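You operate a simulated robot arm through the tools that you are given. There is no shell and no other tool. Be economical: measure what you need, move in short steps, check, and stop when the job is done.

Carry out the task below with a simulated two-armed robot. There is one attempt and no reset: what you move stays moved.

## Task
Take the cork off the glass jar and lay it down on the long stretch of the vanity top. Stack the blue scrub pad from the laundry worktop on top of the green scrub pad. Put the scoop on the heat mat. Open the soaps drawer, take the soap carton on the laundry worktop and put it away in the inside of the soaps drawer, then shut the drawer. Put the yellow scent refill from the laundry worktop on the teal tray and the grey scent refill on the cream soap bar. Any order will do. Set down upright: soap carton, scent refill.

It is judged by the outcome, as a careful person would: the job done as asked, and still so three seconds after it is handed in. It fails if anything else is knocked over, pushed out of place, dropped, spilled or broken.

## Robot
Two 7-joint arms with two-finger grippers on one trunk, on a base that drives. Base frame: it is fixed to the floor where the robot stands at the start and does not move with it; the origin is under the middle of the robot, x ahead of it, y to its left, z up. Readings come in m, rad, newtons and seconds.
The left shoulder is at the start at [0.12, 0.216, 1.057], the right one opposite. With the tool pointing down near the work surface each hand reaches from about 0.1 to 0.86 m from the robot's upright axis, wherever it stands, measured 20 degrees to its own side. Places, roughly: cream soap bar (8x5x3 cm) [-1.7, 0.2, 0.9]; glass jar (9x9x17 cm) [0.8, 0.1, 1]; heat mat (20x19 cm) [0.72, -0.36, 0.88]; inside of the soaps drawer [0.7, 1.4, 0.4]; scent refill [-1.5, 0.25, 1]; scoop (5x4x12 cm) [-1.7, -0.7, 0.9]; scrub pad [-1.75, -0.5, 1]; soap carton [-1.5, -0.75, 1]; soaps drawer [0.6, 1.4, 0.5]; teal tray (11x8x2 cm) [-1.5, -0.3, 0.9]. Payload 3.18 kg a hand.
Tool frame (each hand has its own): the origin (TCP) lies between the finger pads and is the grasp point; the fingertips stand 0.03 m ahead of it; z points along the fingers, y is the line along which they close. The gripper opens to 0.144 m. The gripper's body begins 0.103 m behind the TCP.
Orientation is that of the tool frame in the base frame, as [roll, pitch, yaw] about the fixed x, y, z axes, in that order (R = Rz(yaw) Ry(pitch) Rx(roll)). With the fingers straight down and closing along the base's y, the tool's x points along the base's -x, its y along +y and its z along -z.

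## Interface
- The arms move only by the tool apply_moves. It takes "left_motion", "right_motion" or both (then of equal length, played together; a hand with none holds still); each is a list that holds one entry, the list of rows, each a list of 7 numbers: the shift along the base's x, y, z in m, then the turn, a rotation vector about the base's x, y, z in rad, then the gripper command, from -1 (fully open) to 1 (shut), values between in proportion. In form: [[[x, y, z, ax, ay, az, hand], ...]]. A call has 1 to 12 rows; each row is the pose to reach, as a shift and turn from the pose commanded when the call began. A row lasts 0.2 s, in which the tool goes at most 0.05 m and 0.15 rad; a call with a longer step from one row to the next is refused whole, and so is a gripper value outside its range. A pose out of reach is approached as far as the arm can. The call stops where the force on the tool passes 40 N (or 10 N more than at its start, if that is more) or the arm is blocked; 0.2 s more then pass. The fingers move at their own pace and stop on an object; they squeeze with about 22 N. The grip force told is the motor's: it shows also when the fingers shut on nothing. Time passes only in rows, and 0.2 s behind the last, so rows that repeat a pose let the fingers close. The reply holds the time, the measured pose of the TCP, the force on the tool along the base axes, the opening and the grip force, in the units named above and with some noise, with the torque about the TCP (base axes, N m) and any sound that the robot's microphone picked up.
- Cameras (640 x 400 px; columns grow to the right, rows downward): "scene" is now at [0.2376, -0, 1.3112]; the picture's right is [0.01, -1.00, 0.00], its down [0.14, 0.00, -0.99] and it looks along [0.99, 0.01, 0.14] (base axes); focal length 214 px, centre (320, 200). "left" rides on the left gripper at [0.076, -0.016, -0.143] in its tool frame; the picture's right is [0.21, 0.98, 0.00], its down [-0.84, 0.18, -0.51] and it looks along [-0.50, 0.11, 0.86] (tool axes); focal length 218 px, centre (320, 200). "right" rides on the right gripper at [0.076, 0.016, -0.143] in its tool frame; the picture's right is [-0.21, 0.98, 0.00], its down [-0.84, -0.18, -0.51] and it looks along [-0.50, -0.11, 0.86] (tool axes); focal length 218 px, centre (320, 200). There is no depth. A picture from a camera that has moved, and an enlarged one, comes with that camera's place and axes in the base frame and with its lens.
- camera(camera): a new picture of that camera. The clock stands still meanwhile.
- raise_lower(by): slides the trunk up (or, below 0, down) by that many m; the arms and the scene camera ride with it, the base frame stays. It gives what a move gives, with no picture.
- steer(legs): drives the robot by 1 to 6 legs, each [ahead, left, turn to the left] in m, m and rad, along the robot's own axes; the way and the turn of a leg run together, so that a leg with both is an arc; at most 1.5 m and 3.142 rad a leg. The arms and the cameras ride along, it lands a little off, and it stops where it bumps. It gives what a move gives.
- turn_head(pan, tilt): turns the head with the scene camera to pan (to the left, within 1.396 rad either way) and tilt (down, from -0.506 to 1.204), counted from straight ahead of the robot. It gives what a move gives.
- enlarge(camera, box): a new picture of the part [left, top, right, bottom] of that camera's present view, enlarged. The clock stands still meanwhile.
- close_job(): hands the job in; it is judged then, once.

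Work in short steps. Places have to be worked out from the pictures, the camera data and where the tool is seen: move nearer, look again, correct. Check each grasp and each placing, and mend what went wrong. You have 196 turns and 172 pictures in all, those below and enlarged ones among them. Open the grippers and draw the arms clear of the work before you hand the job in, unless the task says otherwise; then end with one line.

The tools are called after "Emit:" as name(argument=value, ...) on one line, values as JSON. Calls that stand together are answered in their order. apply_moves: Moves the arms, as the interface text tells. Its arguments: {"type":"object","properties":{"left_motion":{"type":"array"},"right_motion":{"type":"array"}},"required":[]} The other tools are called the same way: raise_lower (by) slides the trunk up or down; steer (legs) drives the base; turn_head (pan, tilt) turns the head that bears the scene camera; camera (camera) takes a picture; enlarge (camera, box) takes an enlarged picture of a part of a camera's view; close_job () hands the job in.

At the start:

```text
time_s: 0.0
left_tool_pos: [0.3008, 0.1646, 1.2706]
left_orientation: [-3.14, 0.001, -3.141]
left_contact_force: [0.5, -0.1, -0.5]
left_torque: [0.01, -0.04, -0.01]
left_width: 0.1439
left_grasp_force: 0.0
right_tool_pos: [0.3265, -0.1163, 1.2022]
right_orientation: [-3.141, -0.004, 3.133]
right_contact_force: [85.6, -9.6, -9.5]
right_torque: [1.42, 12.29, -0.14]
right_width: 0.1437
right_grasp_force: 0.1
trunk travel left (down, up): [-0.143, 0.227]
robot x, y, heading: [0.0033, -0.0013, 0.002]
head pan, tilt: [0.559, 0.304]
```

scene: 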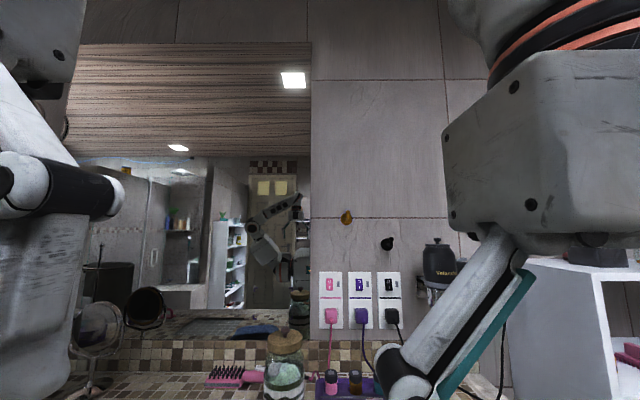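
right: 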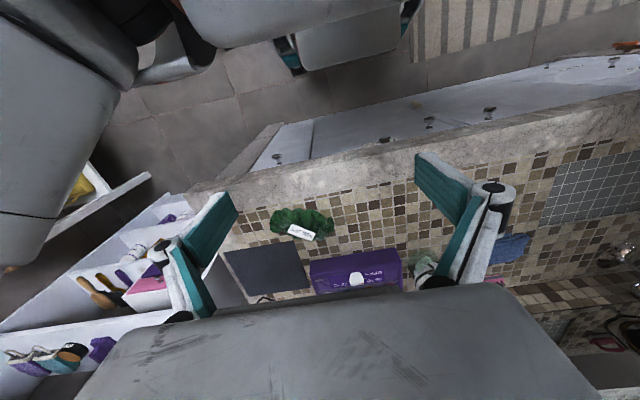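
left: 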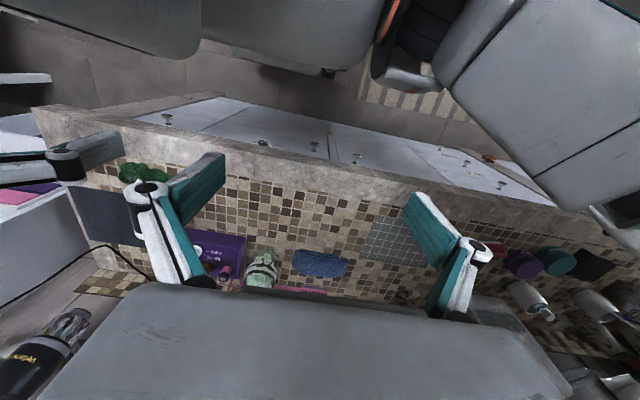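

The right hand reads a large force at the start, and the scene camera is aimed level. I'll turn the head down to see the vanity first.

Emit:
turn_head(pan=0, tilt=0.7)

Emit:
camera(camera="scene")

```text
time_s: 1.0
left_tool_pos: [0.3001, 0.167, 1.2692]
left_orientation: [-3.14, 0.001, -3.141]
left_contact_force: [0.1, -0.3, 0.2]
left_torque: [0.01, -0.03, 0.0]
left_width: 0.1441
left_grasp_force: 0.0
right_tool_pos: [0.3306, -0.1165, 1.2006]
right_orientation: [3.14, -0.005, 3.132]
right_contact_force: [68.2, -38.6, -23.7]
right_torque: [5.8, 8.2, 3.07]
right_width: 0.144
right_grasp_force: 0.1
trunk travel left (down, up): [-0.143, 0.227]
robot x, y, heading: [0.0038, 0.0009, -0.001]
head pan, tilt: [0.0, 0.7]
```

```text
168 pictures are left
camera scene: at [0.2416, -0.0067, 1.2993], right [-0.07, -1.0, 0.0], down [0.01, 0.0, -1.0], along [1.0, -0.07, 0.01], focal length 214 px, centre (320, 200)
```

scene: 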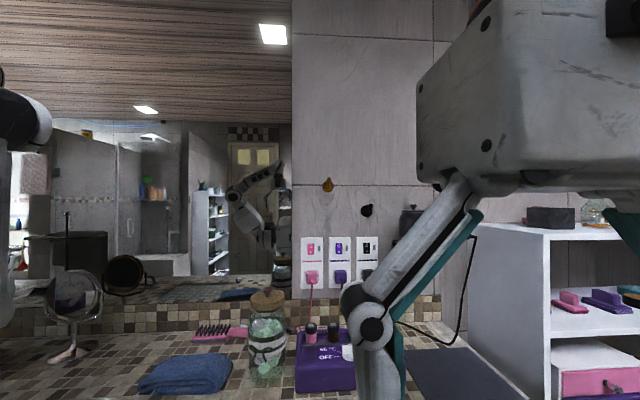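

The head seems jammed against the right gripper (camera still level, right hand force 68 N). I'll move the right hand out to its own side.

Emit:
apply_moves(right_motion=[[[0.03, -0.03, 0, 0, 0, 0, -1], [0.05, -0.07, 0, 0, 0, 0, -1], [0.05, -0.11, 0, 0, 0, 0, -1], [0.05, -0.15, 0, 0, 0, 0, -1], [0.05, -0.15, 0, 0, 0, 0, -1]]])

Emit:
camera(camera="scene")

```text
time_s: 1.6
left_tool_pos: [0.3061, 0.1665, 1.2649]
left_orientation: [3.13, -0.007, -3.128]
left_contact_force: [13.4, 19.3, -33.9]
left_torque: [0.79, 0.98, 0.85]
left_width: 0.1284
left_grasp_force: 0.0
right_tool_pos: [0.37, -0.1773, 1.2045]
right_orientation: [3.138, -0.002, 3.138]
right_contact_force: [1.2, 0.3, -0.1]
right_torque: [-0.03, 0.03, 0.02]
right_width: 0.1438
right_grasp_force: 0.0
trunk travel left (down, up): [-0.143, 0.227]
robot x, y, heading: [-0.0022, -0.0008, 0.001]
head pan, tilt: [0.0, 0.7]
stopped in row 2 (left hand): the force on the tool passed its limit at 46 N (the readings are from after the stop); the commanded pose is now the measured one
```

```text
167 pictures are left
camera scene: at [0.2403, -0.0032, 1.2436], right [-0.03, -1.0, 0.0], down [-0.57, 0.01, -0.82], along [0.82, -0.02, -0.57], focal length 214 px, centre (320, 200)
```

scene: 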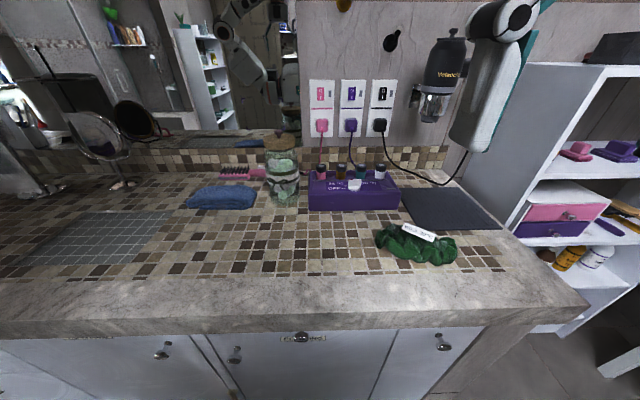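

The head is free now but touched the left hand. I'll move both hands outwards.

Emit:
apply_moves(left_motion=[[[0.0, 0.03, 0, 0, 0, 0, -1], [0.02, 0.07, 0, 0, 0, 0, -1], [0.03, 0.11, 0, 0, 0, 0, -1], [0.03, 0.15, 0, 0, 0, 0, -1]]], right_motion=[[[0.0, -0.03, 0, 0, 0, 0, -1], [0.0, -0.06, 0, 0, 0, 0, -1], [0.0, -0.09, 0, 0, 0, 0, -1], [0.0, -0.1, 0, 0, 0, 0, -1]]])

Emit:
camera(camera="scene")

Emit:
camera(camera="right")

Emit:
camera(camera="left")

```text
time_s: 2.6
left_tool_pos: [0.3122, 0.2605, 1.2188]
left_orientation: [3.139, -0.003, -3.134]
left_contact_force: [-0.7, 0.2, 0.5]
left_torque: [-0.05, 0.0, 0.02]
left_width: 0.1439
left_grasp_force: 0.2
left hand out of reach, approached as far as the arm can: row 1, 2, 3, 4
right_tool_pos: [0.366, -0.2675, 1.1954]
right_orientation: [3.141, -0.001, 3.137]
right_contact_force: [-0.9, 1.1, 0.9]
right_torque: [-0.03, 0.03, -0.04]
right_width: 0.1442
right_grasp_force: 0.0
right hand out of reach, approached as far as the arm can: row 3, 4
trunk travel left (down, up): [-0.143, 0.227]
robot x, y, heading: [0.001, 0.003, -0.004]
head pan, tilt: [0.0, 0.7]
```

```text
166 pictures are left
camera scene: at [0.2376, 0.0005, 1.2347], right [0.0, -1.0, 0.0], down [-0.64, 0.0, -0.76], along [0.76, 0.0, -0.64], focal length 214 px, centre (320, 200)
```

scene: 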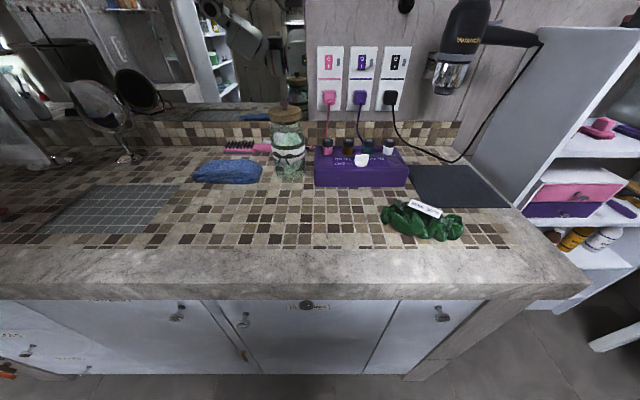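

```text
165 pictures are left
camera right: at [0.2892, -0.251, 1.3375], right [0.21, 0.98, 0.0], down [0.84, -0.18, 0.51], along [0.49, -0.11, -0.86], focal length 218 px, centre (320, 200)
```

right: 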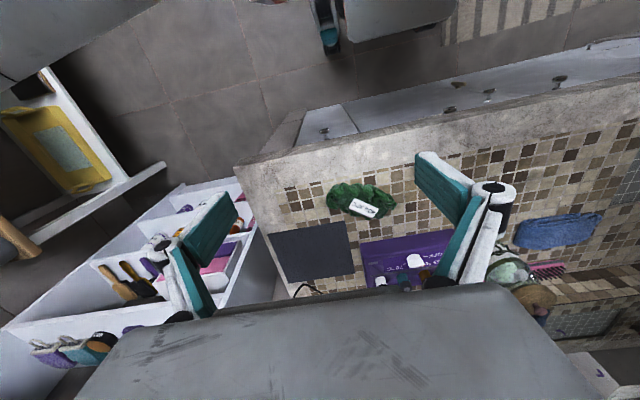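

```text
164 pictures are left
camera left: at [0.2349, 0.2448, 1.3604], right [-0.22, 0.98, 0.0], down [0.84, 0.19, 0.5], along [0.49, 0.11, -0.86], focal length 218 px, centre (320, 200)
```

left: 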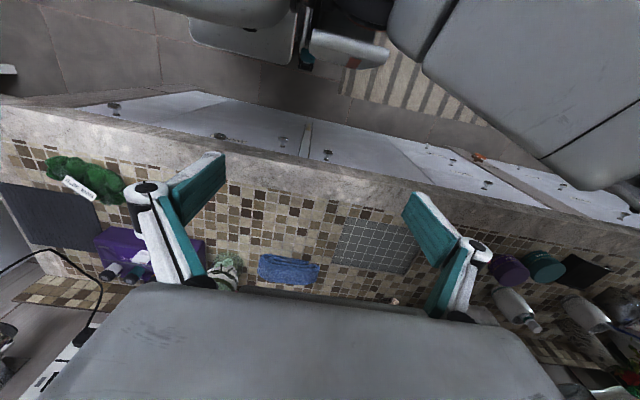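

Clear view now. Let me look around left towards the soaps drawer and the rest of the vanity.

Emit:
turn_head(pan=0.9, tilt=0.6)

Emit:
camera(camera="scene")

Emit:
turn_head(pan=-1.3, tilt=0.5)

Emit:
camera(camera="scene")

```text
time_s: 3.8
left_tool_pos: [0.311, 0.2599, 1.2188]
left_orientation: [3.137, -0.002, -3.134]
left_contact_force: [0.8, 0.0, -0.2]
left_torque: [0.04, 0.03, 0.02]
left_width: 0.144
left_grasp_force: 0.1
right_tool_pos: [0.3665, -0.269, 1.1955]
right_orientation: [3.14, -0.003, 3.139]
right_contact_force: [0.6, 0.1, -0.2]
right_torque: [0.01, 0.04, -0.01]
right_width: 0.1439
right_grasp_force: 0.0
trunk travel left (down, up): [-0.143, 0.227]
robot x, y, heading: [0.0018, -0.0012, 0.005]
head pan, tilt: [0.901, 0.6]
```

```text
163 pictures are left
camera scene: at [0.2071, 0.0684, 1.2435], right [0.78, -0.62, 0.0], down [-0.35, -0.44, -0.83], along [0.51, 0.65, -0.57], focal length 214 px, centre (320, 200)
```

scene: 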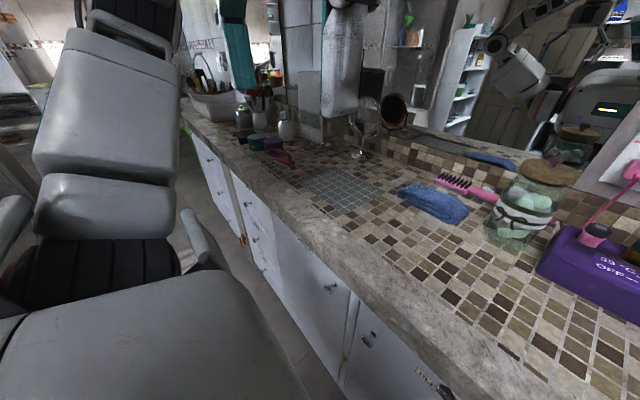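

```text
time_s: 5.8
left_tool_pos: [0.3102, 0.2601, 1.2185]
left_orientation: [3.136, -0.002, -3.131]
left_contact_force: [-0.4, 0.4, 0.7]
left_torque: [-0.02, 0.0, 0.04]
left_width: 0.144
left_grasp_force: 0.1
right_tool_pos: [0.3668, -0.2694, 1.1953]
right_orientation: [3.137, -0.002, 3.138]
right_contact_force: [-0.3, 0.1, -0.5]
right_torque: [-0.02, -0.03, 0.0]
right_width: 0.144
right_grasp_force: 0.1
trunk travel left (down, up): [-0.143, 0.227]
robot x, y, heading: [0.0002, 0.0018, -0.003]
head pan, tilt: [-1.3, 0.499]
```

```text
162 pictures are left
camera scene: at [0.1764, -0.0885, 1.2526], right [-0.96, -0.27, 0.0], down [-0.13, 0.46, -0.88], along [0.23, -0.85, -0.48], focal length 214 px, centre (320, 200)
```

scene: 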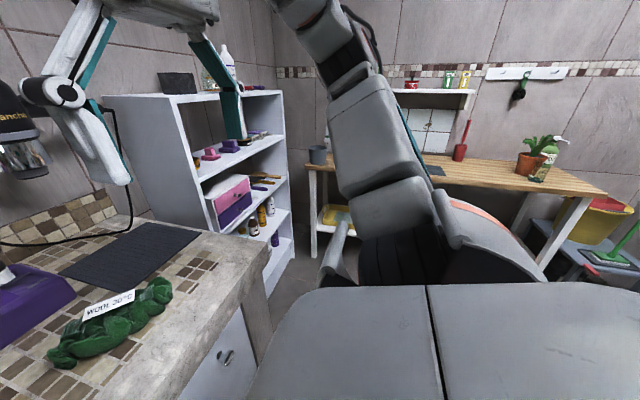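

Layout understood. Now look at the jar closely: head ahead and enlarge, after driving ahead a bit so the jar is well in reach.

Emit:
turn_head(pan=0.0, tilt=0.6)

Emit:
steer(legs=[[0.08, 0, 0]])

Emit:
enlarge(camera="scene", box=[200, 50, 360, 210])

Emit:
camera(camera="left")

```text
time_s: 7.3
left_tool_pos: [0.3103, 0.2596, 1.2199]
left_orientation: [3.136, -0.004, -3.133]
left_contact_force: [0.0, -1.4, -0.4]
left_torque: [0.01, 0.02, -0.02]
left_width: 0.1439
left_grasp_force: 0.0
right_tool_pos: [0.3667, -0.2685, 1.1956]
right_orientation: [3.138, -0.003, 3.138]
right_contact_force: [-0.4, -0.1, -0.4]
right_torque: [-0.04, 0.01, 0.01]
right_width: 0.1443
right_grasp_force: 0.1
trunk travel left (down, up): [-0.143, 0.227]
robot x, y, heading: [-0.0013, -0.002, -0.006]
head pan, tilt: [0.0, 0.6]
```

```text
time_s: 8.4
left_tool_pos: [0.3916, 0.2603, 1.2186]
left_orientation: [3.136, -0.003, -3.131]
left_contact_force: [0.3, 0.6, 0.7]
left_torque: [0.01, 0.06, -0.01]
left_width: 0.144
left_grasp_force: 0.1
right_tool_pos: [0.4468, -0.2687, 1.195]
right_orientation: [3.14, -0.003, 3.138]
right_contact_force: [0.6, 0.3, 0.7]
right_torque: [0.01, 0.03, 0.01]
right_width: 0.1441
right_grasp_force: 0.0
trunk travel left (down, up): [-0.143, 0.227]
robot x, y, heading: [0.0833, 0.0012, -0.002]
head pan, tilt: [0.0, 0.6]
```

```text
2.50 times, centred on (280, 130) of scene
camera zoom: at [0.321, -0.0007, 1.2436], right [0.0, -1.0, 0.0], down [-0.57, 0.0, -0.82], along [0.82, 0.0, -0.57], focal length 536 px, centre (420, 375)
```

zoom: 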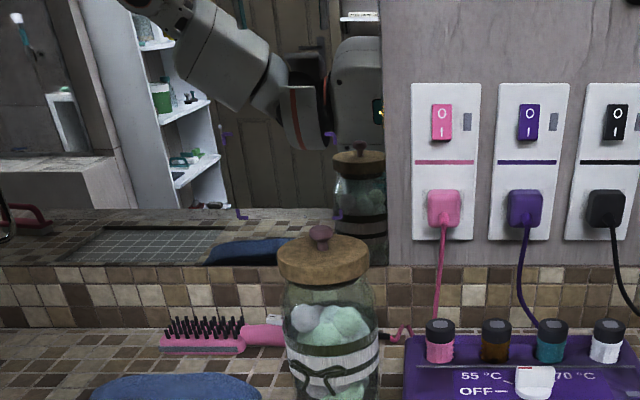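

```text
160 pictures are left
camera left: at [0.3146, 0.2432, 1.3612], right [-0.22, 0.98, 0.01], down [0.84, 0.19, 0.51], along [0.49, 0.11, -0.86], focal length 218 px, centre (320, 200)
```

left: 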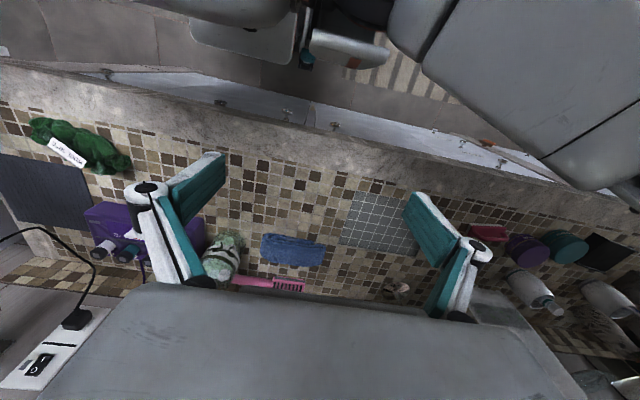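

Cork: a disc with a purple knob on top, knob roughly at (0.755, 0.085, 1.08). I'll bring the left hand high above it and look down with its camera.

Emit:
apply_moves(left_motion=[[[0.03, -0.02, 0, 0, 0, 0, -1], [0.07, -0.04, 0.0, 0, 0, 0, -1], [0.11, -0.06, 0.0, 0, 0, 0, -1], [0.15, -0.08, 0.0, 0, 0, 0, -1], [0.19, -0.1, 0, 0, 0, 0, -1], [0.23, -0.12, 0, 0, 0, 0, -1], [0.26, -0.14, 0, 0, 0, 0, -1], [0.29, -0.16, 0, 0, 0, 0, -1], [0.32, -0.175, 0, 0, 0, 0, -1], [0.32, -0.175, 0, 0, 0, 0, -1]]])

Emit:
camera(camera="left")

Emit:
camera(camera="scene")

```text
time_s: 10.6
left_tool_pos: [0.6401, 0.1083, 1.1843]
left_orientation: [-3.136, 0.021, -3.118]
left_contact_force: [-0.7, 1.2, 0.1]
left_torque: [-0.11, 0.04, -0.01]
left_width: 0.1442
left_grasp_force: 0.1
left hand out of reach, approached as far as the arm can: row 5, 6, 7, 8, 9, 10
right_tool_pos: [0.4472, -0.2661, 1.1955]
right_orientation: [3.139, -0.003, 3.14]
right_contact_force: [0.1, 0.2, -0.5]
right_torque: [-0.1, 0.05, 0.02]
right_width: 0.1443
right_grasp_force: 0.0
trunk travel left (down, up): [-0.143, 0.227]
robot x, y, heading: [0.076, -0.0005, -0.001]
head pan, tilt: [0.0, 0.6]
```

```text
159 pictures are left
camera left: at [0.5605, 0.0913, 1.3243], right [-0.23, 0.97, -0.01], down [0.83, 0.2, 0.52], along [0.51, 0.11, -0.85], focal length 218 px, centre (320, 200)
```

left: 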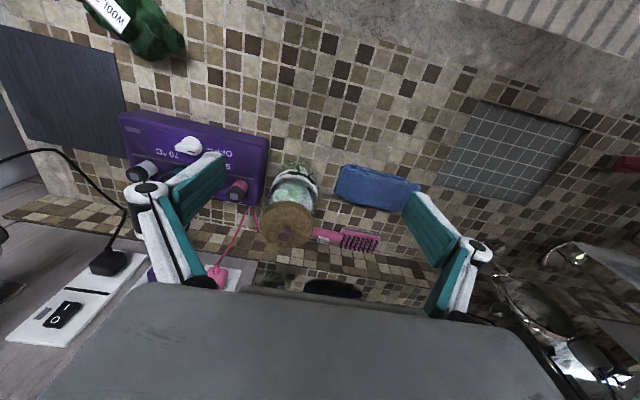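

```text
158 pictures are left
camera scene: at [0.3212, 0.0017, 1.2432], right [0.0, -1.0, 0.0], down [-0.57, 0.0, -0.82], along [0.82, 0.0, -0.57], focal length 214 px, centre (320, 200)
```

scene: 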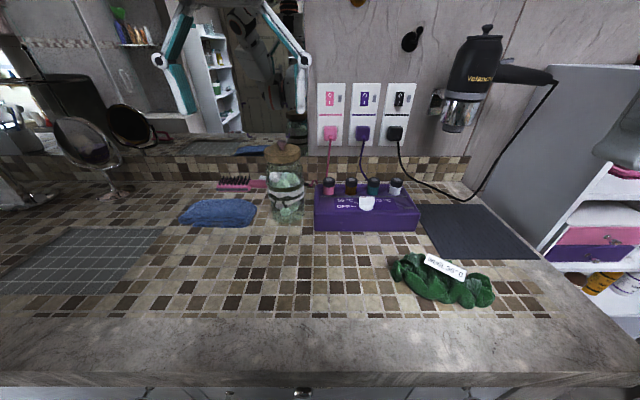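

The reach is limited here; knob estimate is now (0.785, 0.09, 1.075). Raise the trunk a bit and drive closer.

Emit:
raise_lower(by=0.1)

Emit:
steer(legs=[[0.1, 0, 0]])

Emit:
camera(camera="left")

Emit:
camera(camera="scene")

```text
time_s: 11.9
left_tool_pos: [0.5379, 0.1048, 1.3995]
left_orientation: [-3.134, 0.288, -3.119]
left_contact_force: [0.5, 1.2, 0.6]
left_torque: [0.0, 0.0, 0.02]
left_width: 0.144
left_grasp_force: 0.1
right_tool_pos: [0.392, -0.268, 1.3362]
right_orientation: [3.136, 0.153, 3.136]
right_contact_force: [0.1, -0.3, 0.9]
right_torque: [0.03, -0.01, -0.01]
right_width: 0.1441
right_grasp_force: 0.0
trunk travel left (down, up): [-0.243, 0.127]
robot x, y, heading: [0.0816, 0.0026, -0.001]
head pan, tilt: [0.0, 0.6]
```

```text
time_s: 13.1
left_tool_pos: [0.6091, 0.1068, 1.3983]
left_orientation: [-3.136, 0.285, -3.111]
left_contact_force: [-0.4, -0.3, 0.7]
left_torque: [-0.02, -0.02, -0.01]
left_width: 0.1437
left_grasp_force: 0.0
right_tool_pos: [0.4666, -0.2692, 1.335]
right_orientation: [3.135, 0.15, -3.142]
right_contact_force: [0.6, -0.1, 0.5]
right_torque: [-0.01, -0.04, -0.01]
right_width: 0.144
right_grasp_force: 0.2
trunk travel left (down, up): [-0.243, 0.127]
robot x, y, heading: [0.1575, 0.0011, 0.004]
head pan, tilt: [0.0, 0.6]
stopped in leg 1: the robot was blocked; the commanded pose is now the measured one
```

```text
157 pictures are left
camera left: at [0.496, 0.0883, 1.5133], right [-0.23, 0.97, -0.07], down [0.66, 0.2, 0.72], along [0.72, 0.12, -0.69], focal length 218 px, centre (320, 200)
```

left: 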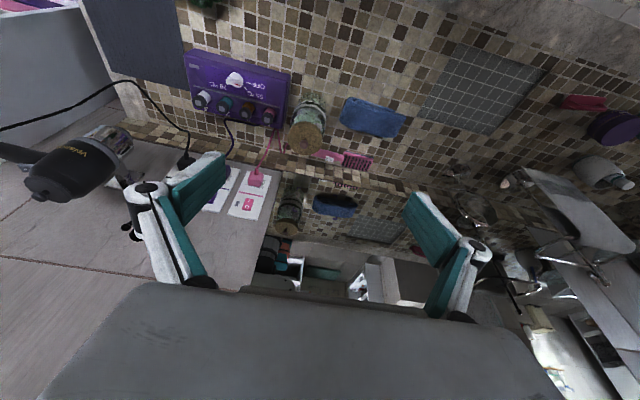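

```text
156 pictures are left
camera scene: at [0.308, -0.0025, 1.3515], right [0.01, -1.0, 0.0], down [-0.56, 0.0, -0.83], along [0.83, 0.01, -0.56], focal length 214 px, centre (320, 200)
```

scene: 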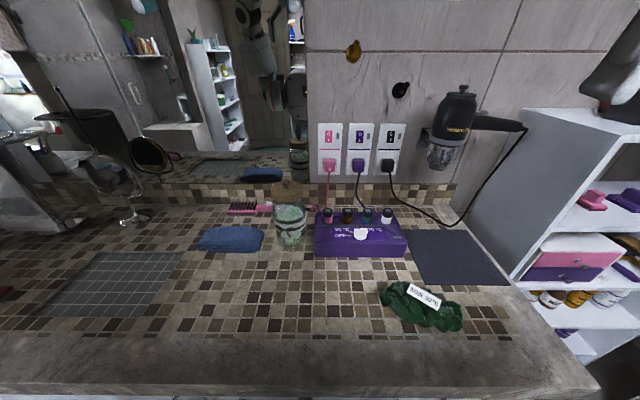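

Base is blocked at the counter; fine. I'll approach with a slight forward tilt of the left tool, hovering above the cork.

Emit:
apply_moves(left_motion=[[[0.02, -0.002, -0.03, 0, -0.03, 0, -1], [0.04, -0.005, -0.06, 0, -0.06, 0, -1], [0.06, -0.008, -0.09, 0, -0.1, 0, -1], [0.08, -0.01, -0.125, 0, -0.13, 0, -1], [0.1, -0.012, -0.16, 0, -0.16, 0, -1], [0.12, -0.015, -0.195, 0, -0.19, 0, -1], [0.141, -0.017, -0.228, 0, -0.2, 0, -1], [0.141, -0.017, -0.228, 0, -0.2, 0, -1]]])

Emit:
camera(camera="left")

Emit:
enlarge(camera="scene", box=[200, 100, 360, 260])

```text
time_s: 14.9
left_tool_pos: [0.7504, 0.0894, 1.1724]
left_orientation: [-3.125, 0.487, -3.107]
left_contact_force: [-0.7, -0.3, 0.8]
left_torque: [0.02, 0.02, 0.03]
left_width: 0.1438
left_grasp_force: 0.0
right_tool_pos: [0.4657, -0.2682, 1.3361]
right_orientation: [3.137, 0.151, 3.14]
right_contact_force: [0.1, 0.0, -0.2]
right_torque: [-0.01, -0.03, 0.01]
right_width: 0.1442
right_grasp_force: 0.0
trunk travel left (down, up): [-0.243, 0.127]
robot x, y, heading: [0.1533, -0.0029, 0.006]
head pan, tilt: [0.0, 0.6]
```

```text
155 pictures are left
camera left: at [0.6156, 0.0714, 1.2632], right [-0.21, 0.97, -0.11], down [0.5, 0.21, 0.84], along [0.84, 0.12, -0.53], focal length 218 px, centre (320, 200)
```

left: 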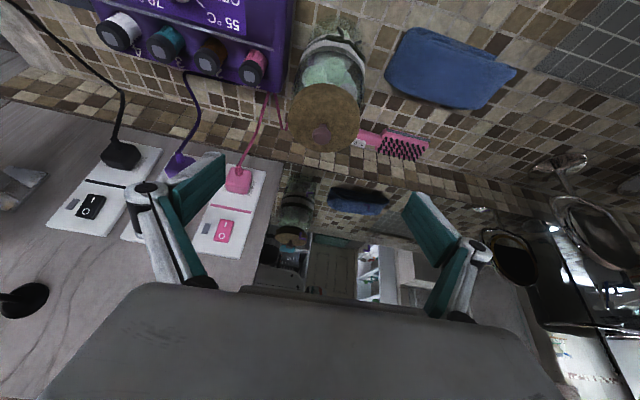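

```text
2.50 times, centred on (280, 180) of scene
camera zoom: at [0.3073, -0.0021, 1.3519], right [0.01, -1.0, 0.0], down [-0.56, 0.0, -0.83], along [0.83, 0.01, -0.56], focal length 536 px, centre (420, 250)
```

zoom: 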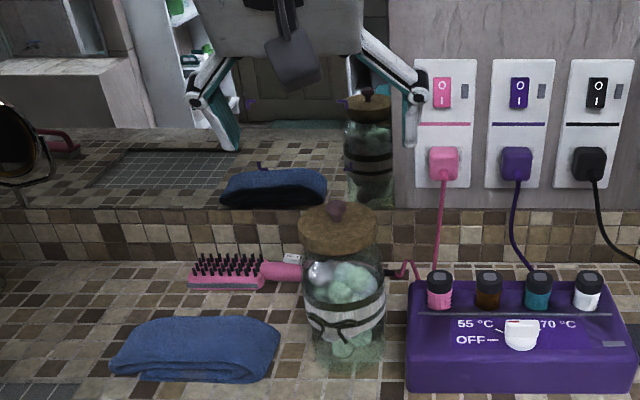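

Knob at about (0.775, 0.087, 1.084), disc just under it. Descend so the fingertips straddle the disc, then close.

Emit:
apply_moves(left_motion=[[[0.005, -0.002, -0.03, 0, 0, 0, -1], [0.01, -0.002, -0.06, 0, 0, 0, -1], [0.011, -0.002, -0.09, 0, 0, 0, -1], [0.011, -0.002, -0.09, 0, 0, 0, -1]]])

Emit:
enlarge(camera="scene", box=[200, 100, 360, 260])

Emit:
camera(camera="left")

```text
time_s: 15.9
left_tool_pos: [0.7623, 0.0854, 1.0815]
left_orientation: [-3.125, 0.488, -3.107]
left_contact_force: [-0.2, -0.3, -0.1]
left_torque: [-0.03, 0.02, 0.01]
left_width: 0.1439
left_grasp_force: 0.0
right_tool_pos: [0.4657, -0.2691, 1.3365]
right_orientation: [3.134, 0.148, -3.142]
right_contact_force: [-0.1, 0.2, 0.0]
right_torque: [0.01, -0.05, 0.0]
right_width: 0.1437
right_grasp_force: 0.2
trunk travel left (down, up): [-0.243, 0.127]
robot x, y, heading: [0.1516, -0.0014, 0.007]
head pan, tilt: [0.0, 0.6]
```

```text
2.50 times, centred on (280, 180) of scene
camera zoom: at [0.3077, -0.0022, 1.3518], right [0.01, -1.0, 0.0], down [-0.56, 0.0, -0.83], along [0.83, 0.01, -0.56], focal length 536 px, centre (420, 250)
```

zoom: 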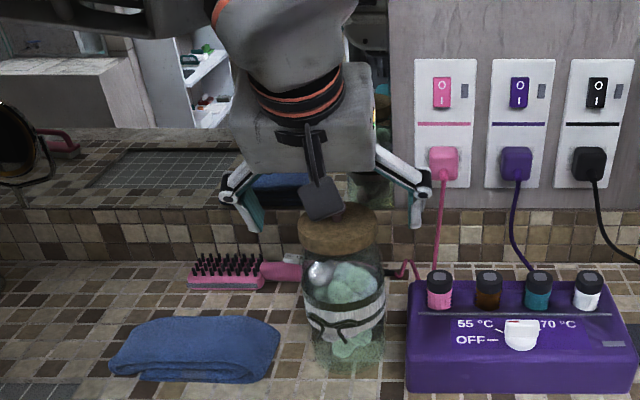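

```text
152 pictures are left
camera left: at [0.6274, 0.0677, 1.1716], right [-0.21, 0.97, -0.11], down [0.5, 0.2, 0.84], along [0.84, 0.12, -0.53], focal length 218 px, centre (320, 200)
```

left: 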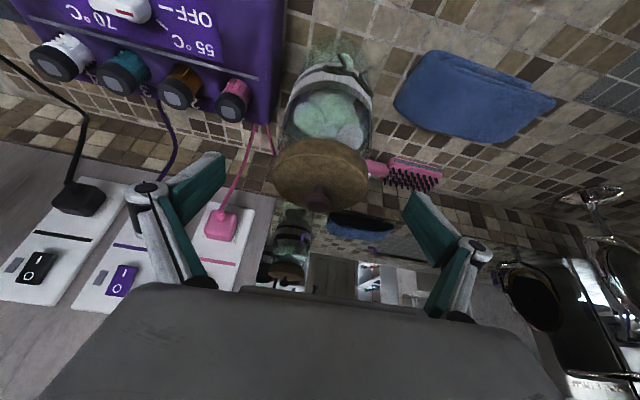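

The knob sits at the TCP, disc just ahead at the fingertips. Close the fingers.

Emit:
apply_moves(left_motion=[[[0, 0, 0, 0, 0, 0, 0.2], [0, 0, 0, 0, 0, 0, 1], [0, 0, 0, 0, 0, 0, 1], [0, 0, 0, 0, 0, 0, 1]]])

Emit:
enlarge(camera="scene", box=[200, 100, 360, 260])

Emit:
camera(camera="left")

```text
time_s: 16.9
left_tool_pos: [0.7622, 0.0857, 1.0819]
left_orientation: [-3.128, 0.485, -3.106]
left_contact_force: [-0.2, -0.6, -0.3]
left_torque: [-0.04, 0.03, -0.02]
left_width: 0.078
left_grasp_force: 22.4
right_tool_pos: [0.4663, -0.2696, 1.3353]
right_orientation: [3.138, 0.151, 3.141]
right_contact_force: [0.2, -0.2, 0.8]
right_torque: [0.02, 0.01, -0.02]
right_width: 0.1441
right_grasp_force: 0.1
trunk travel left (down, up): [-0.243, 0.127]
robot x, y, heading: [0.1535, -0.0041, 0.009]
head pan, tilt: [0.0, 0.6]
heard: snap
```

```text
2.50 times, centred on (280, 180) of scene
camera zoom: at [0.3083, -0.0021, 1.3517], right [0.01, -1.0, 0.0], down [-0.56, 0.0, -0.83], along [0.83, 0.01, -0.56], focal length 536 px, centre (420, 250)
```

zoom: 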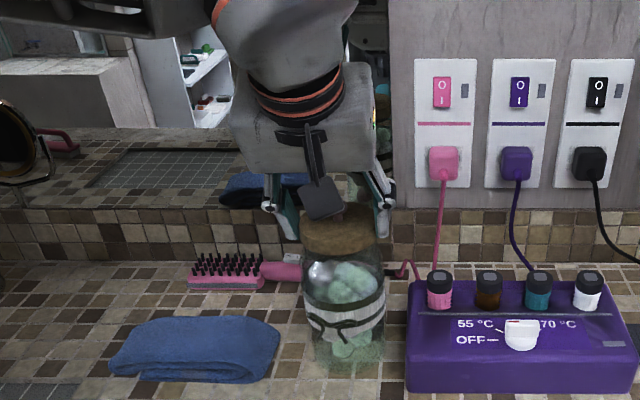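

```text
150 pictures are left
camera left: at [0.6278, 0.0678, 1.1714], right [-0.21, 0.97, -0.11], down [0.5, 0.2, 0.84], along [0.84, 0.12, -0.53], focal length 218 px, centre (320, 200)
```

left: 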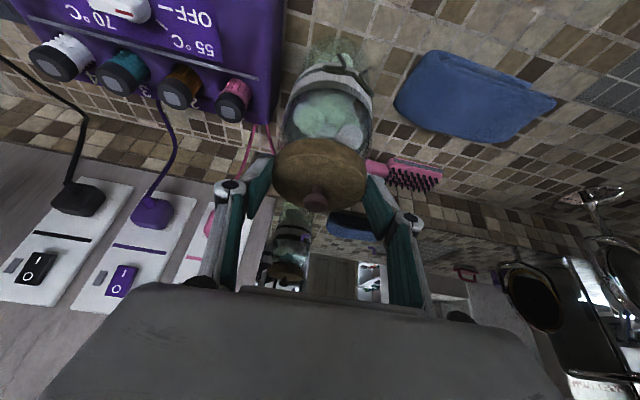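

Gripped at 78 mm with a snap (likely contact). Lift gently and check the jar stays.

Emit:
apply_moves(left_motion=[[[0, 0, 0.01, 0, 0, 0, 1], [0, 0, 0.02, 0, 0, 0, 1], [0, 0, 0.03, 0, 0, 0, 1], [0, 0, 0.045, 0, 0, 0, 1], [0, 0, 0.06, 0, 0, 0, 1], [0, 0, 0.08, 0, 0, 0, 1]]])

Emit:
enlarge(camera="scene", box=[160, 80, 400, 280])

Emit:
camera(camera="left")

```text
time_s: 18.3
left_tool_pos: [0.7614, 0.0873, 1.1599]
left_orientation: [-3.127, 0.486, -3.107]
left_contact_force: [0.6, -0.2, -0.2]
left_torque: [-0.04, -0.02, -0.02]
left_width: 0.0781
left_grasp_force: 21.7
right_tool_pos: [0.4678, -0.2679, 1.3355]
right_orientation: [3.137, 0.15, -3.141]
right_contact_force: [0.6, 1.0, 0.0]
right_torque: [0.0, -0.02, -0.01]
right_width: 0.1441
right_grasp_force: 0.2
trunk travel left (down, up): [-0.243, 0.127]
robot x, y, heading: [0.1575, -0.0047, 0.009]
head pan, tilt: [0.0, 0.6]
```

```text
2.00 times, centred on (280, 180) of scene
camera zoom: at [0.3078, -0.0022, 1.3518], right [0.01, -1.0, 0.0], down [-0.56, 0.0, -0.83], along [0.83, 0.01, -0.56], focal length 429 px, centre (400, 240)
```

zoom: 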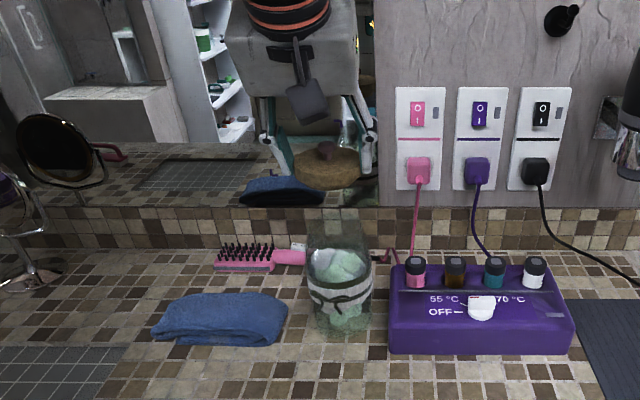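

```text
148 pictures are left
camera left: at [0.6272, 0.069, 1.2506], right [-0.21, 0.97, -0.11], down [0.5, 0.2, 0.84], along [0.84, 0.12, -0.53], focal length 218 px, centre (320, 200)
```

left: 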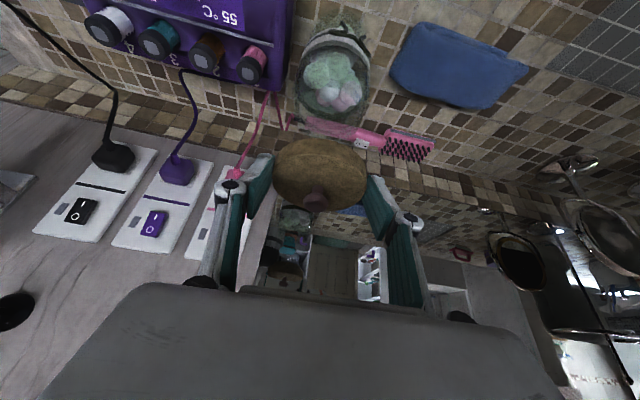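

Cork is off, jar undisturbed. I'll move it back over the free mosaic in front of the jar, about (0.62, 0.06), and lower partway.

Emit:
apply_moves(left_motion=[[[-0.04, -0.005, 0.0, 0, 0, 0, 1], [-0.08, -0.015, 0.0, 0, 0, 0, 1], [-0.12, -0.025, 0.0, 0, 0, 0, 1], [-0.15, -0.03, -0.02, 0, 0, 0, 1], [-0.15, -0.03, -0.06, 0, 0, 0, 1], [-0.15, -0.03, -0.1, 0, 0, 0, 1], [-0.15, -0.03, -0.14, 0, 0, 0, 1], [-0.15, -0.03, -0.14, 0, 0, 0, 1]]])

Emit:
camera(camera="scene")

Emit:
camera(camera="left")

```text
time_s: 20.1
left_tool_pos: [0.6122, 0.0589, 1.024]
left_orientation: [-3.127, 0.487, -3.107]
left_contact_force: [-0.6, -0.7, -0.4]
left_torque: [0.0, 0.0, 0.01]
left_width: 0.0779
left_grasp_force: 22.0
right_tool_pos: [0.4667, -0.2684, 1.3361]
right_orientation: [3.136, 0.151, 3.141]
right_contact_force: [-0.1, -0.5, 0.8]
right_torque: [-0.03, 0.01, -0.02]
right_width: 0.1439
right_grasp_force: 0.1
trunk travel left (down, up): [-0.243, 0.127]
robot x, y, heading: [0.1487, -0.0022, 0.011]
head pan, tilt: [0.0, 0.6]
```

```text
147 pictures are left
camera scene: at [0.3076, -0.0021, 1.3519], right [0.01, -1.0, 0.0], down [-0.56, 0.0, -0.83], along [0.83, 0.01, -0.56], focal length 214 px, centre (320, 200)
```

scene: 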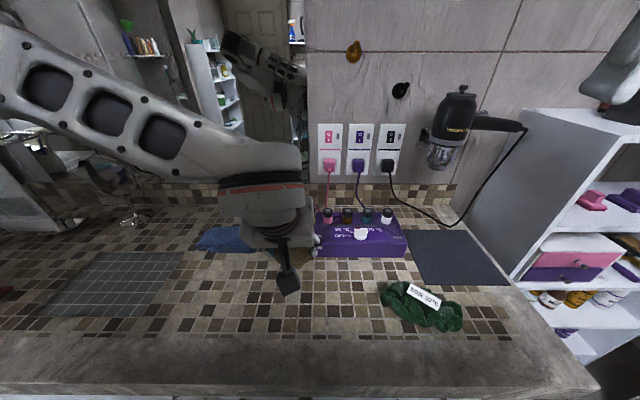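

```text
146 pictures are left
camera left: at [0.4782, 0.0407, 1.1129], right [-0.21, 0.97, -0.11], down [0.5, 0.2, 0.84], along [0.84, 0.12, -0.53], focal length 218 px, centre (320, 200)
```

left: 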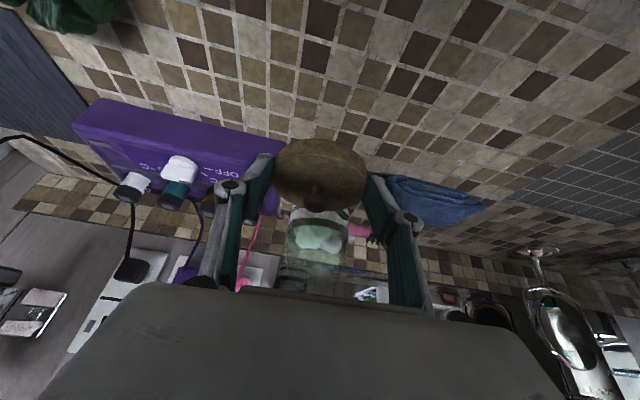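

Free space below the cork. Lower in small steps until contact.

Emit:
apply_moves(left_motion=[[[0, 0, -0.03, 0, 0, 0, 1], [0, 0, -0.05, 0, 0, 0, 1], [0, 0, -0.06, 0, 0, 0, 1], [0, 0, -0.07, 0, 0, 0, 1], [0, 0, -0.08, 0, 0, 0, 1]]])

Emit:
camera(camera="left")

```text
time_s: 21.3
left_tool_pos: [0.6132, 0.0575, 0.939]
left_orientation: [-3.125, 0.484, -3.107]
left_contact_force: [0.0, 0.4, -0.3]
left_torque: [0.0, 0.02, 0.01]
left_width: 0.0781
left_grasp_force: 21.8
right_tool_pos: [0.4679, -0.2683, 1.336]
right_orientation: [3.135, 0.15, 3.141]
right_contact_force: [-0.2, 0.0, -0.3]
right_torque: [-0.02, 0.05, 0.04]
right_width: 0.144
right_grasp_force: 0.1
trunk travel left (down, up): [-0.243, 0.127]
robot x, y, heading: [0.1537, -0.0007, 0.008]
head pan, tilt: [0.0, 0.6]
```

```text
145 pictures are left
camera left: at [0.4782, 0.0392, 1.0296], right [-0.21, 0.97, -0.11], down [0.5, 0.2, 0.84], along [0.84, 0.12, -0.53], focal length 218 px, centre (320, 200)
```

left: 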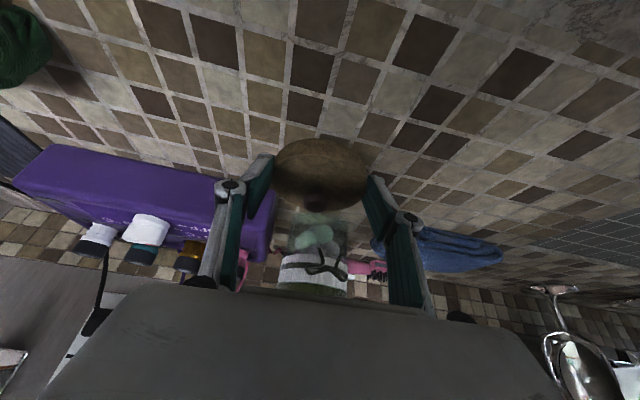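

Still no contact; continue down in small steps.

Emit:
apply_moves(left_motion=[[[0, 0, -0.005, 0, 0, 0, 1], [0, 0, -0.01, 0, 0, 0, 1], [0, 0, -0.015, 0, 0, 0, 1], [0, 0, -0.02, 0, 0, 0, 1], [0, 0, -0.025, 0, 0, 0, 1], [0, 0, -0.03, 0, 0, 0, 1]]])

```text
time_s: 22.7
left_tool_pos: [0.614, 0.0568, 0.9115]
left_orientation: [-3.124, 0.489, -3.106]
left_contact_force: [2.7, 0.3, 20.2]
left_torque: [0.09, -0.33, 0.06]
left_width: 0.0783
left_grasp_force: 22.1
right_tool_pos: [0.4654, -0.2688, 1.3369]
right_orientation: [3.138, 0.152, 3.14]
right_contact_force: [-0.7, -0.1, 0.1]
right_torque: [-0.03, 0.0, 0.0]
right_width: 0.1442
right_grasp_force: 0.0
trunk travel left (down, up): [-0.243, 0.127]
robot x, y, heading: [0.1571, -0.0055, 0.006]
head pan, tilt: [0.0, 0.6]
```

Contact at 20 N: surface reached. Open the fingers, then lift off.

Emit:
apply_moves(left_motion=[[[0, 0, 0.002, 0, 0, 0, 0.2], [0, 0, 0.002, 0, 0, 0, -0.4], [0, 0, 0.002, 0, 0, 0, -1], [0, 0, 0.03, 0, 0, 0, -1], [0, 0, 0.07, 0, 0, 0, -1], [0, 0, 0.12, 0, 0, 0, -1], [0, 0.03, 0.16, 0, 0, 0, -1], [-0.04, 0.06, 0.2, 0, 0, 0, -1], [-0.08, 0.09, 0.23, 0, 0, 0, -1]]])

Emit:
camera(camera="scene")

Emit:
camera(camera="left")

```text
refused: row 8 steps farther than a row can; nothing moved
```

```text
144 pictures are left
camera scene: at [0.307, -0.0023, 1.352], right [0.01, -1.0, 0.0], down [-0.56, 0.0, -0.83], along [0.83, 0.01, -0.56], focal length 214 px, centre (320, 200)
```

scene: 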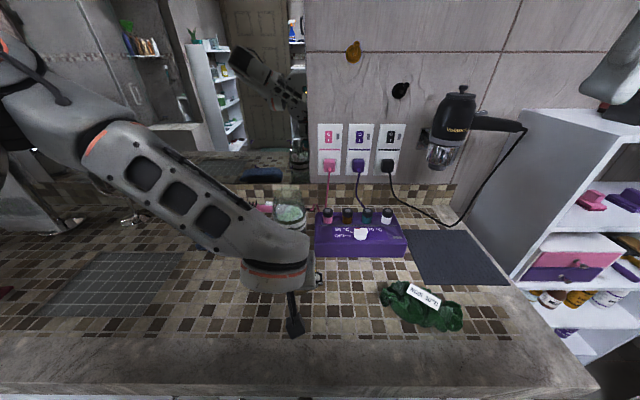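

```text
143 pictures are left
camera left: at [0.478, 0.0394, 1.0016], right [-0.21, 0.97, -0.11], down [0.5, 0.21, 0.84], along [0.84, 0.12, -0.53], focal length 218 px, centre (320, 200)
```

left: 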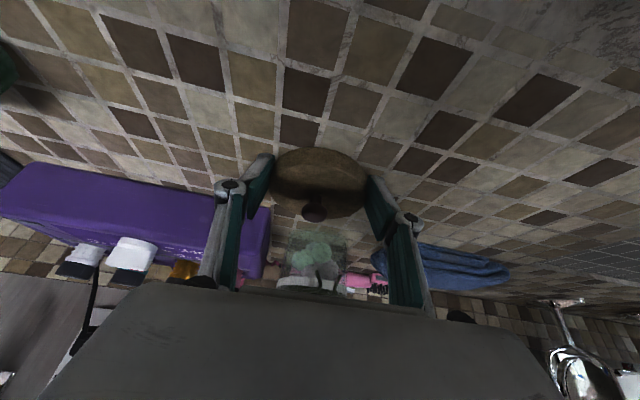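

That was refused for a long step; redo with shorter rows.

Emit:
apply_moves(left_motion=[[[0, 0, 0.002, 0, 0, 0, 0.2], [0, 0, 0.002, 0, 0, 0, -0.4], [0, 0, 0.002, 0, 0, 0, -1], [0, 0, 0.03, 0, 0, 0, -1], [0, 0, 0.07, 0, 0, 0, -1], [0, 0, 0.11, 0, 0, 0, -1], [-0.02, 0.02, 0.14, 0, 0, 0, -1], [-0.04, 0.05, 0.17, 0, 0, 0, -1], [-0.06, 0.08, 0.2, 0, 0, 0, -1], [-0.08, 0.11, 0.23, 0, 0, 0, -1]]])

Emit:
camera(camera="scene")

```text
time_s: 24.9
left_tool_pos: [0.5302, 0.1701, 1.1402]
left_orientation: [-3.126, 0.485, -3.107]
left_contact_force: [-0.6, 0.2, 0.4]
left_torque: [-0.04, -0.01, -0.02]
left_width: 0.144
left_grasp_force: 0.1
right_tool_pos: [0.4653, -0.2677, 1.3352]
right_orientation: [3.138, 0.152, -3.141]
right_contact_force: [0.6, 0.5, 0.0]
right_torque: [-0.04, -0.03, -0.01]
right_width: 0.1442
right_grasp_force: 0.0
trunk travel left (down, up): [-0.243, 0.127]
robot x, y, heading: [0.1545, -0.0054, 0.005]
head pan, tilt: [0.0, 0.6]
```

```text
142 pictures are left
camera scene: at [0.3073, -0.001, 1.3519], right [0.01, -1.0, 0.0], down [-0.56, 0.0, -0.83], along [0.83, 0.01, -0.56], focal length 214 px, centre (320, 200)
```

scene: 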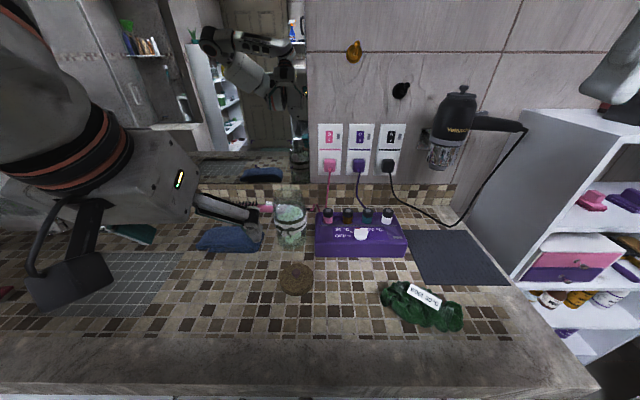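

Cork sits upright on the mosaic. Now back off, turn around, and look at the laundry worktop; first retract the left hand a little.

Emit:
steer(legs=[[-0.3, 0, 0], [0, 0, 1.57], [0, 0, 1.57]])

Emit:
camera(camera="scene")

```text
time_s: 34.6
left_tool_pos: [-0.5229, -0.1902, 1.1401]
left_orientation: [-3.126, 0.485, 0.07]
left_contact_force: [-0.7, 0.5, -1.0]
left_torque: [0.01, 0.03, -0.01]
left_width: 0.1441
left_grasp_force: 0.1
right_tool_pos: [-0.4735, 0.2504, 1.3356]
right_orientation: [3.135, 0.149, 0.032]
right_contact_force: [-0.2, 0.6, 0.1]
right_torque: [0.04, -0.02, 0.03]
right_width: 0.144
right_grasp_force: 0.0
trunk travel left (down, up): [-0.243, 0.127]
robot x, y, heading: [-0.1508, -0.0054, -3.096]
head pan, tilt: [0.0, 0.6]
```

```text
141 pictures are left
camera scene: at [-0.3038, -0.0122, 1.3517], right [-0.04, 1.0, 0.0], down [0.56, 0.02, -0.83], along [-0.82, -0.03, -0.56], focal length 214 px, centre (320, 200)
```

scene: 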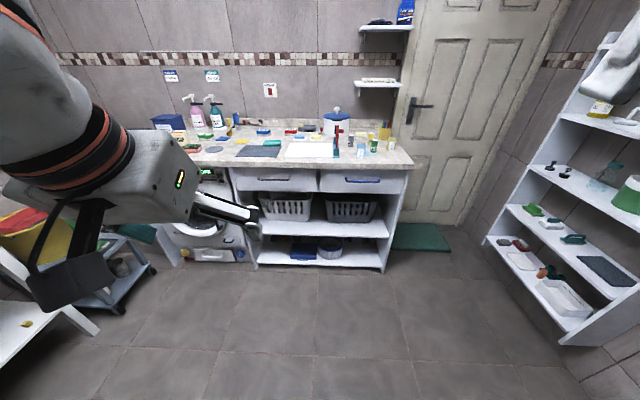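

The laundry worktop is ahead. Drive nearer and look at details.

Emit:
steer(legs=[[0, 0, -0.045], [0.65, 0, 0]])

Emit:
turn_head(pan=0.0, tilt=0.9)

Emit:
camera(camera="scene")

Emit:
camera(camera="left")

Emit:
camera(camera="right")

```text
time_s: 38.7
left_tool_pos: [-1.1819, -0.184, 1.1389]
left_orientation: [-3.127, 0.485, 0.041]
left_contact_force: [0.5, 0.3, -0.2]
left_torque: [-0.02, -0.05, -0.04]
left_width: 0.1441
left_grasp_force: 0.0
right_tool_pos: [-1.1221, 0.2559, 1.3353]
right_orientation: [3.138, 0.151, 0.007]
right_contact_force: [0.0, 0.1, -0.3]
right_torque: [-0.02, -0.01, 0.0]
right_width: 0.1436
right_grasp_force: 0.0
trunk travel left (down, up): [-0.243, 0.127]
robot x, y, heading: [-0.8085, -0.0106, -3.122]
head pan, tilt: [0.0, 0.6]
```

```text
time_s: 39.5
left_tool_pos: [-1.1818, -0.1844, 1.1396]
left_orientation: [-3.127, 0.486, 0.043]
left_contact_force: [0.0, 0.0, -0.4]
left_torque: [0.01, 0.0, 0.01]
left_width: 0.1439
left_grasp_force: 0.0
right_tool_pos: [-1.1191, 0.2549, 1.3348]
right_orientation: [3.136, 0.15, 0.008]
right_contact_force: [-0.4, 0.6, -0.8]
right_torque: [0.0, -0.03, 0.04]
right_width: 0.144
right_grasp_force: 0.0
trunk travel left (down, up): [-0.243, 0.127]
robot x, y, heading: [-0.8051, -0.009, -3.123]
head pan, tilt: [0.0, 0.901]
```

```text
140 pictures are left
camera scene: at [-0.945, -0.0118, 1.327], right [-0.01, 1.0, 0.0], down [0.78, 0.01, -0.62], along [-0.62, -0.01, -0.78], focal length 214 px, centre (320, 200)
```

scene: 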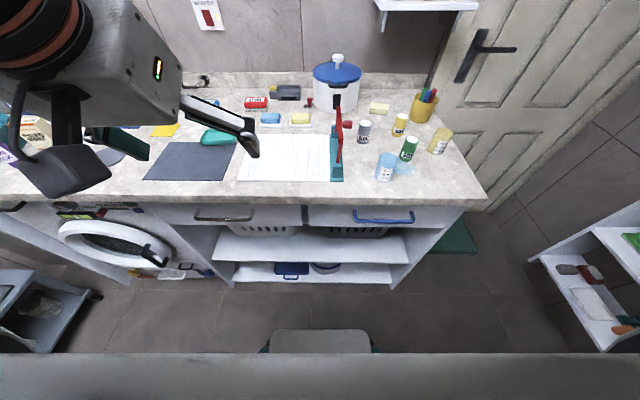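

```text
139 pictures are left
camera left: at [-1.0485, -0.1629, 1.2295], right [0.22, -0.97, -0.11], down [-0.5, -0.21, 0.84], along [-0.84, -0.13, -0.53], focal length 218 px, centre (320, 200)
```

left: 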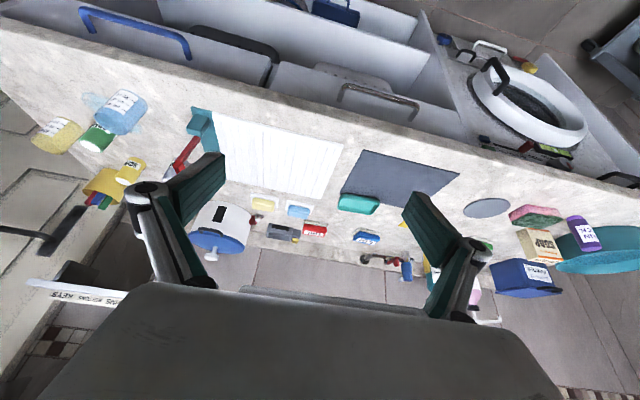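

```text
138 pictures are left
camera right: at [-1.0246, 0.2405, 1.4646], right [-0.2, -0.98, 0.04], down [-0.76, 0.18, 0.63], along [-0.62, 0.1, -0.78], focal length 218 px, centre (320, 200)
```

right: 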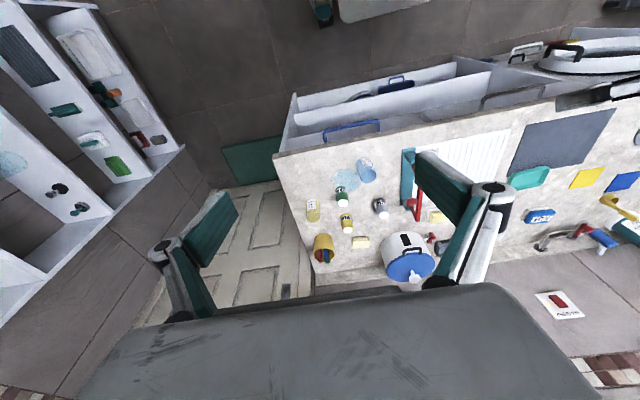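

Enlarge the clutter regions to identify the items.

Emit:
enlarge(camera="scene", box=[300, 60, 480, 200])

Emit:
enlarge(camera="scene", box=[130, 60, 340, 200])

Emit:
enlarge(camera="left", box=[330, 140, 640, 320])

Emit:
enlarge(camera="right", box=[270, 100, 640, 290])

```text
2.86 times, centred on (390, 130) of scene
camera zoom: at [-0.945, -0.0118, 1.327], right [-0.01, 1.0, 0.0], down [0.78, 0.01, -0.62], along [-0.62, -0.01, -0.78], focal length 613 px, centre (120, 400)
```

zoom: 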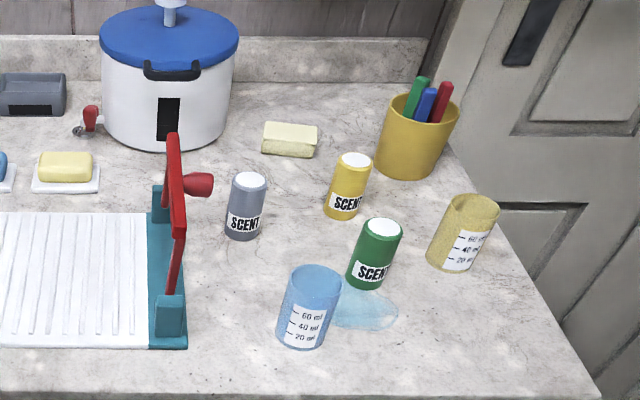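

```text
2.86 times, centred on (235, 130) of scene
camera zoom: at [-0.945, -0.0118, 1.327], right [-0.01, 1.0, 0.0], down [0.78, 0.01, -0.62], along [-0.62, -0.01, -0.78], focal length 613 px, centre (563, 400)
```

zoom: 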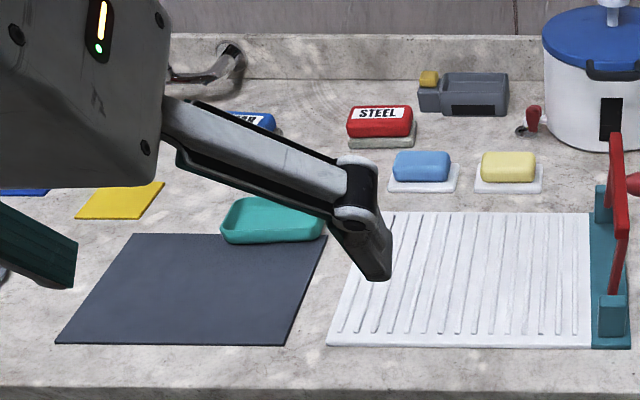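

```text
2.06 times, centred on (485, 230) of left
camera zoom: at [-1.0485, -0.1629, 1.2295], right [0.22, -0.97, -0.11], down [-0.5, -0.21, 0.84], along [-0.84, -0.13, -0.53], focal length 451 px, centre (-21, 138)
```

zoom: 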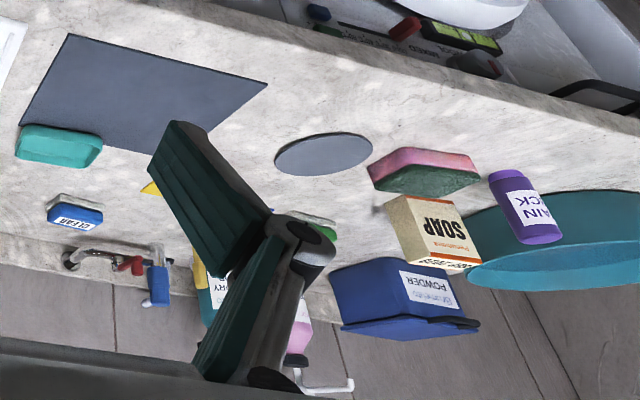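

```text
1.73 times, centred on (455, 195) of right
camera zoom: at [-1.0246, 0.2405, 1.4646], right [-0.2, -0.98, 0.04], down [-0.76, 0.18, 0.63], along [-0.62, 0.1, -0.78], focal length 378 px, centre (86, 209)
```

zoom: 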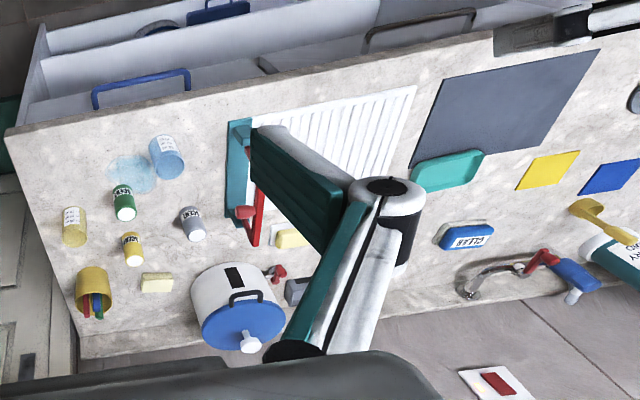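

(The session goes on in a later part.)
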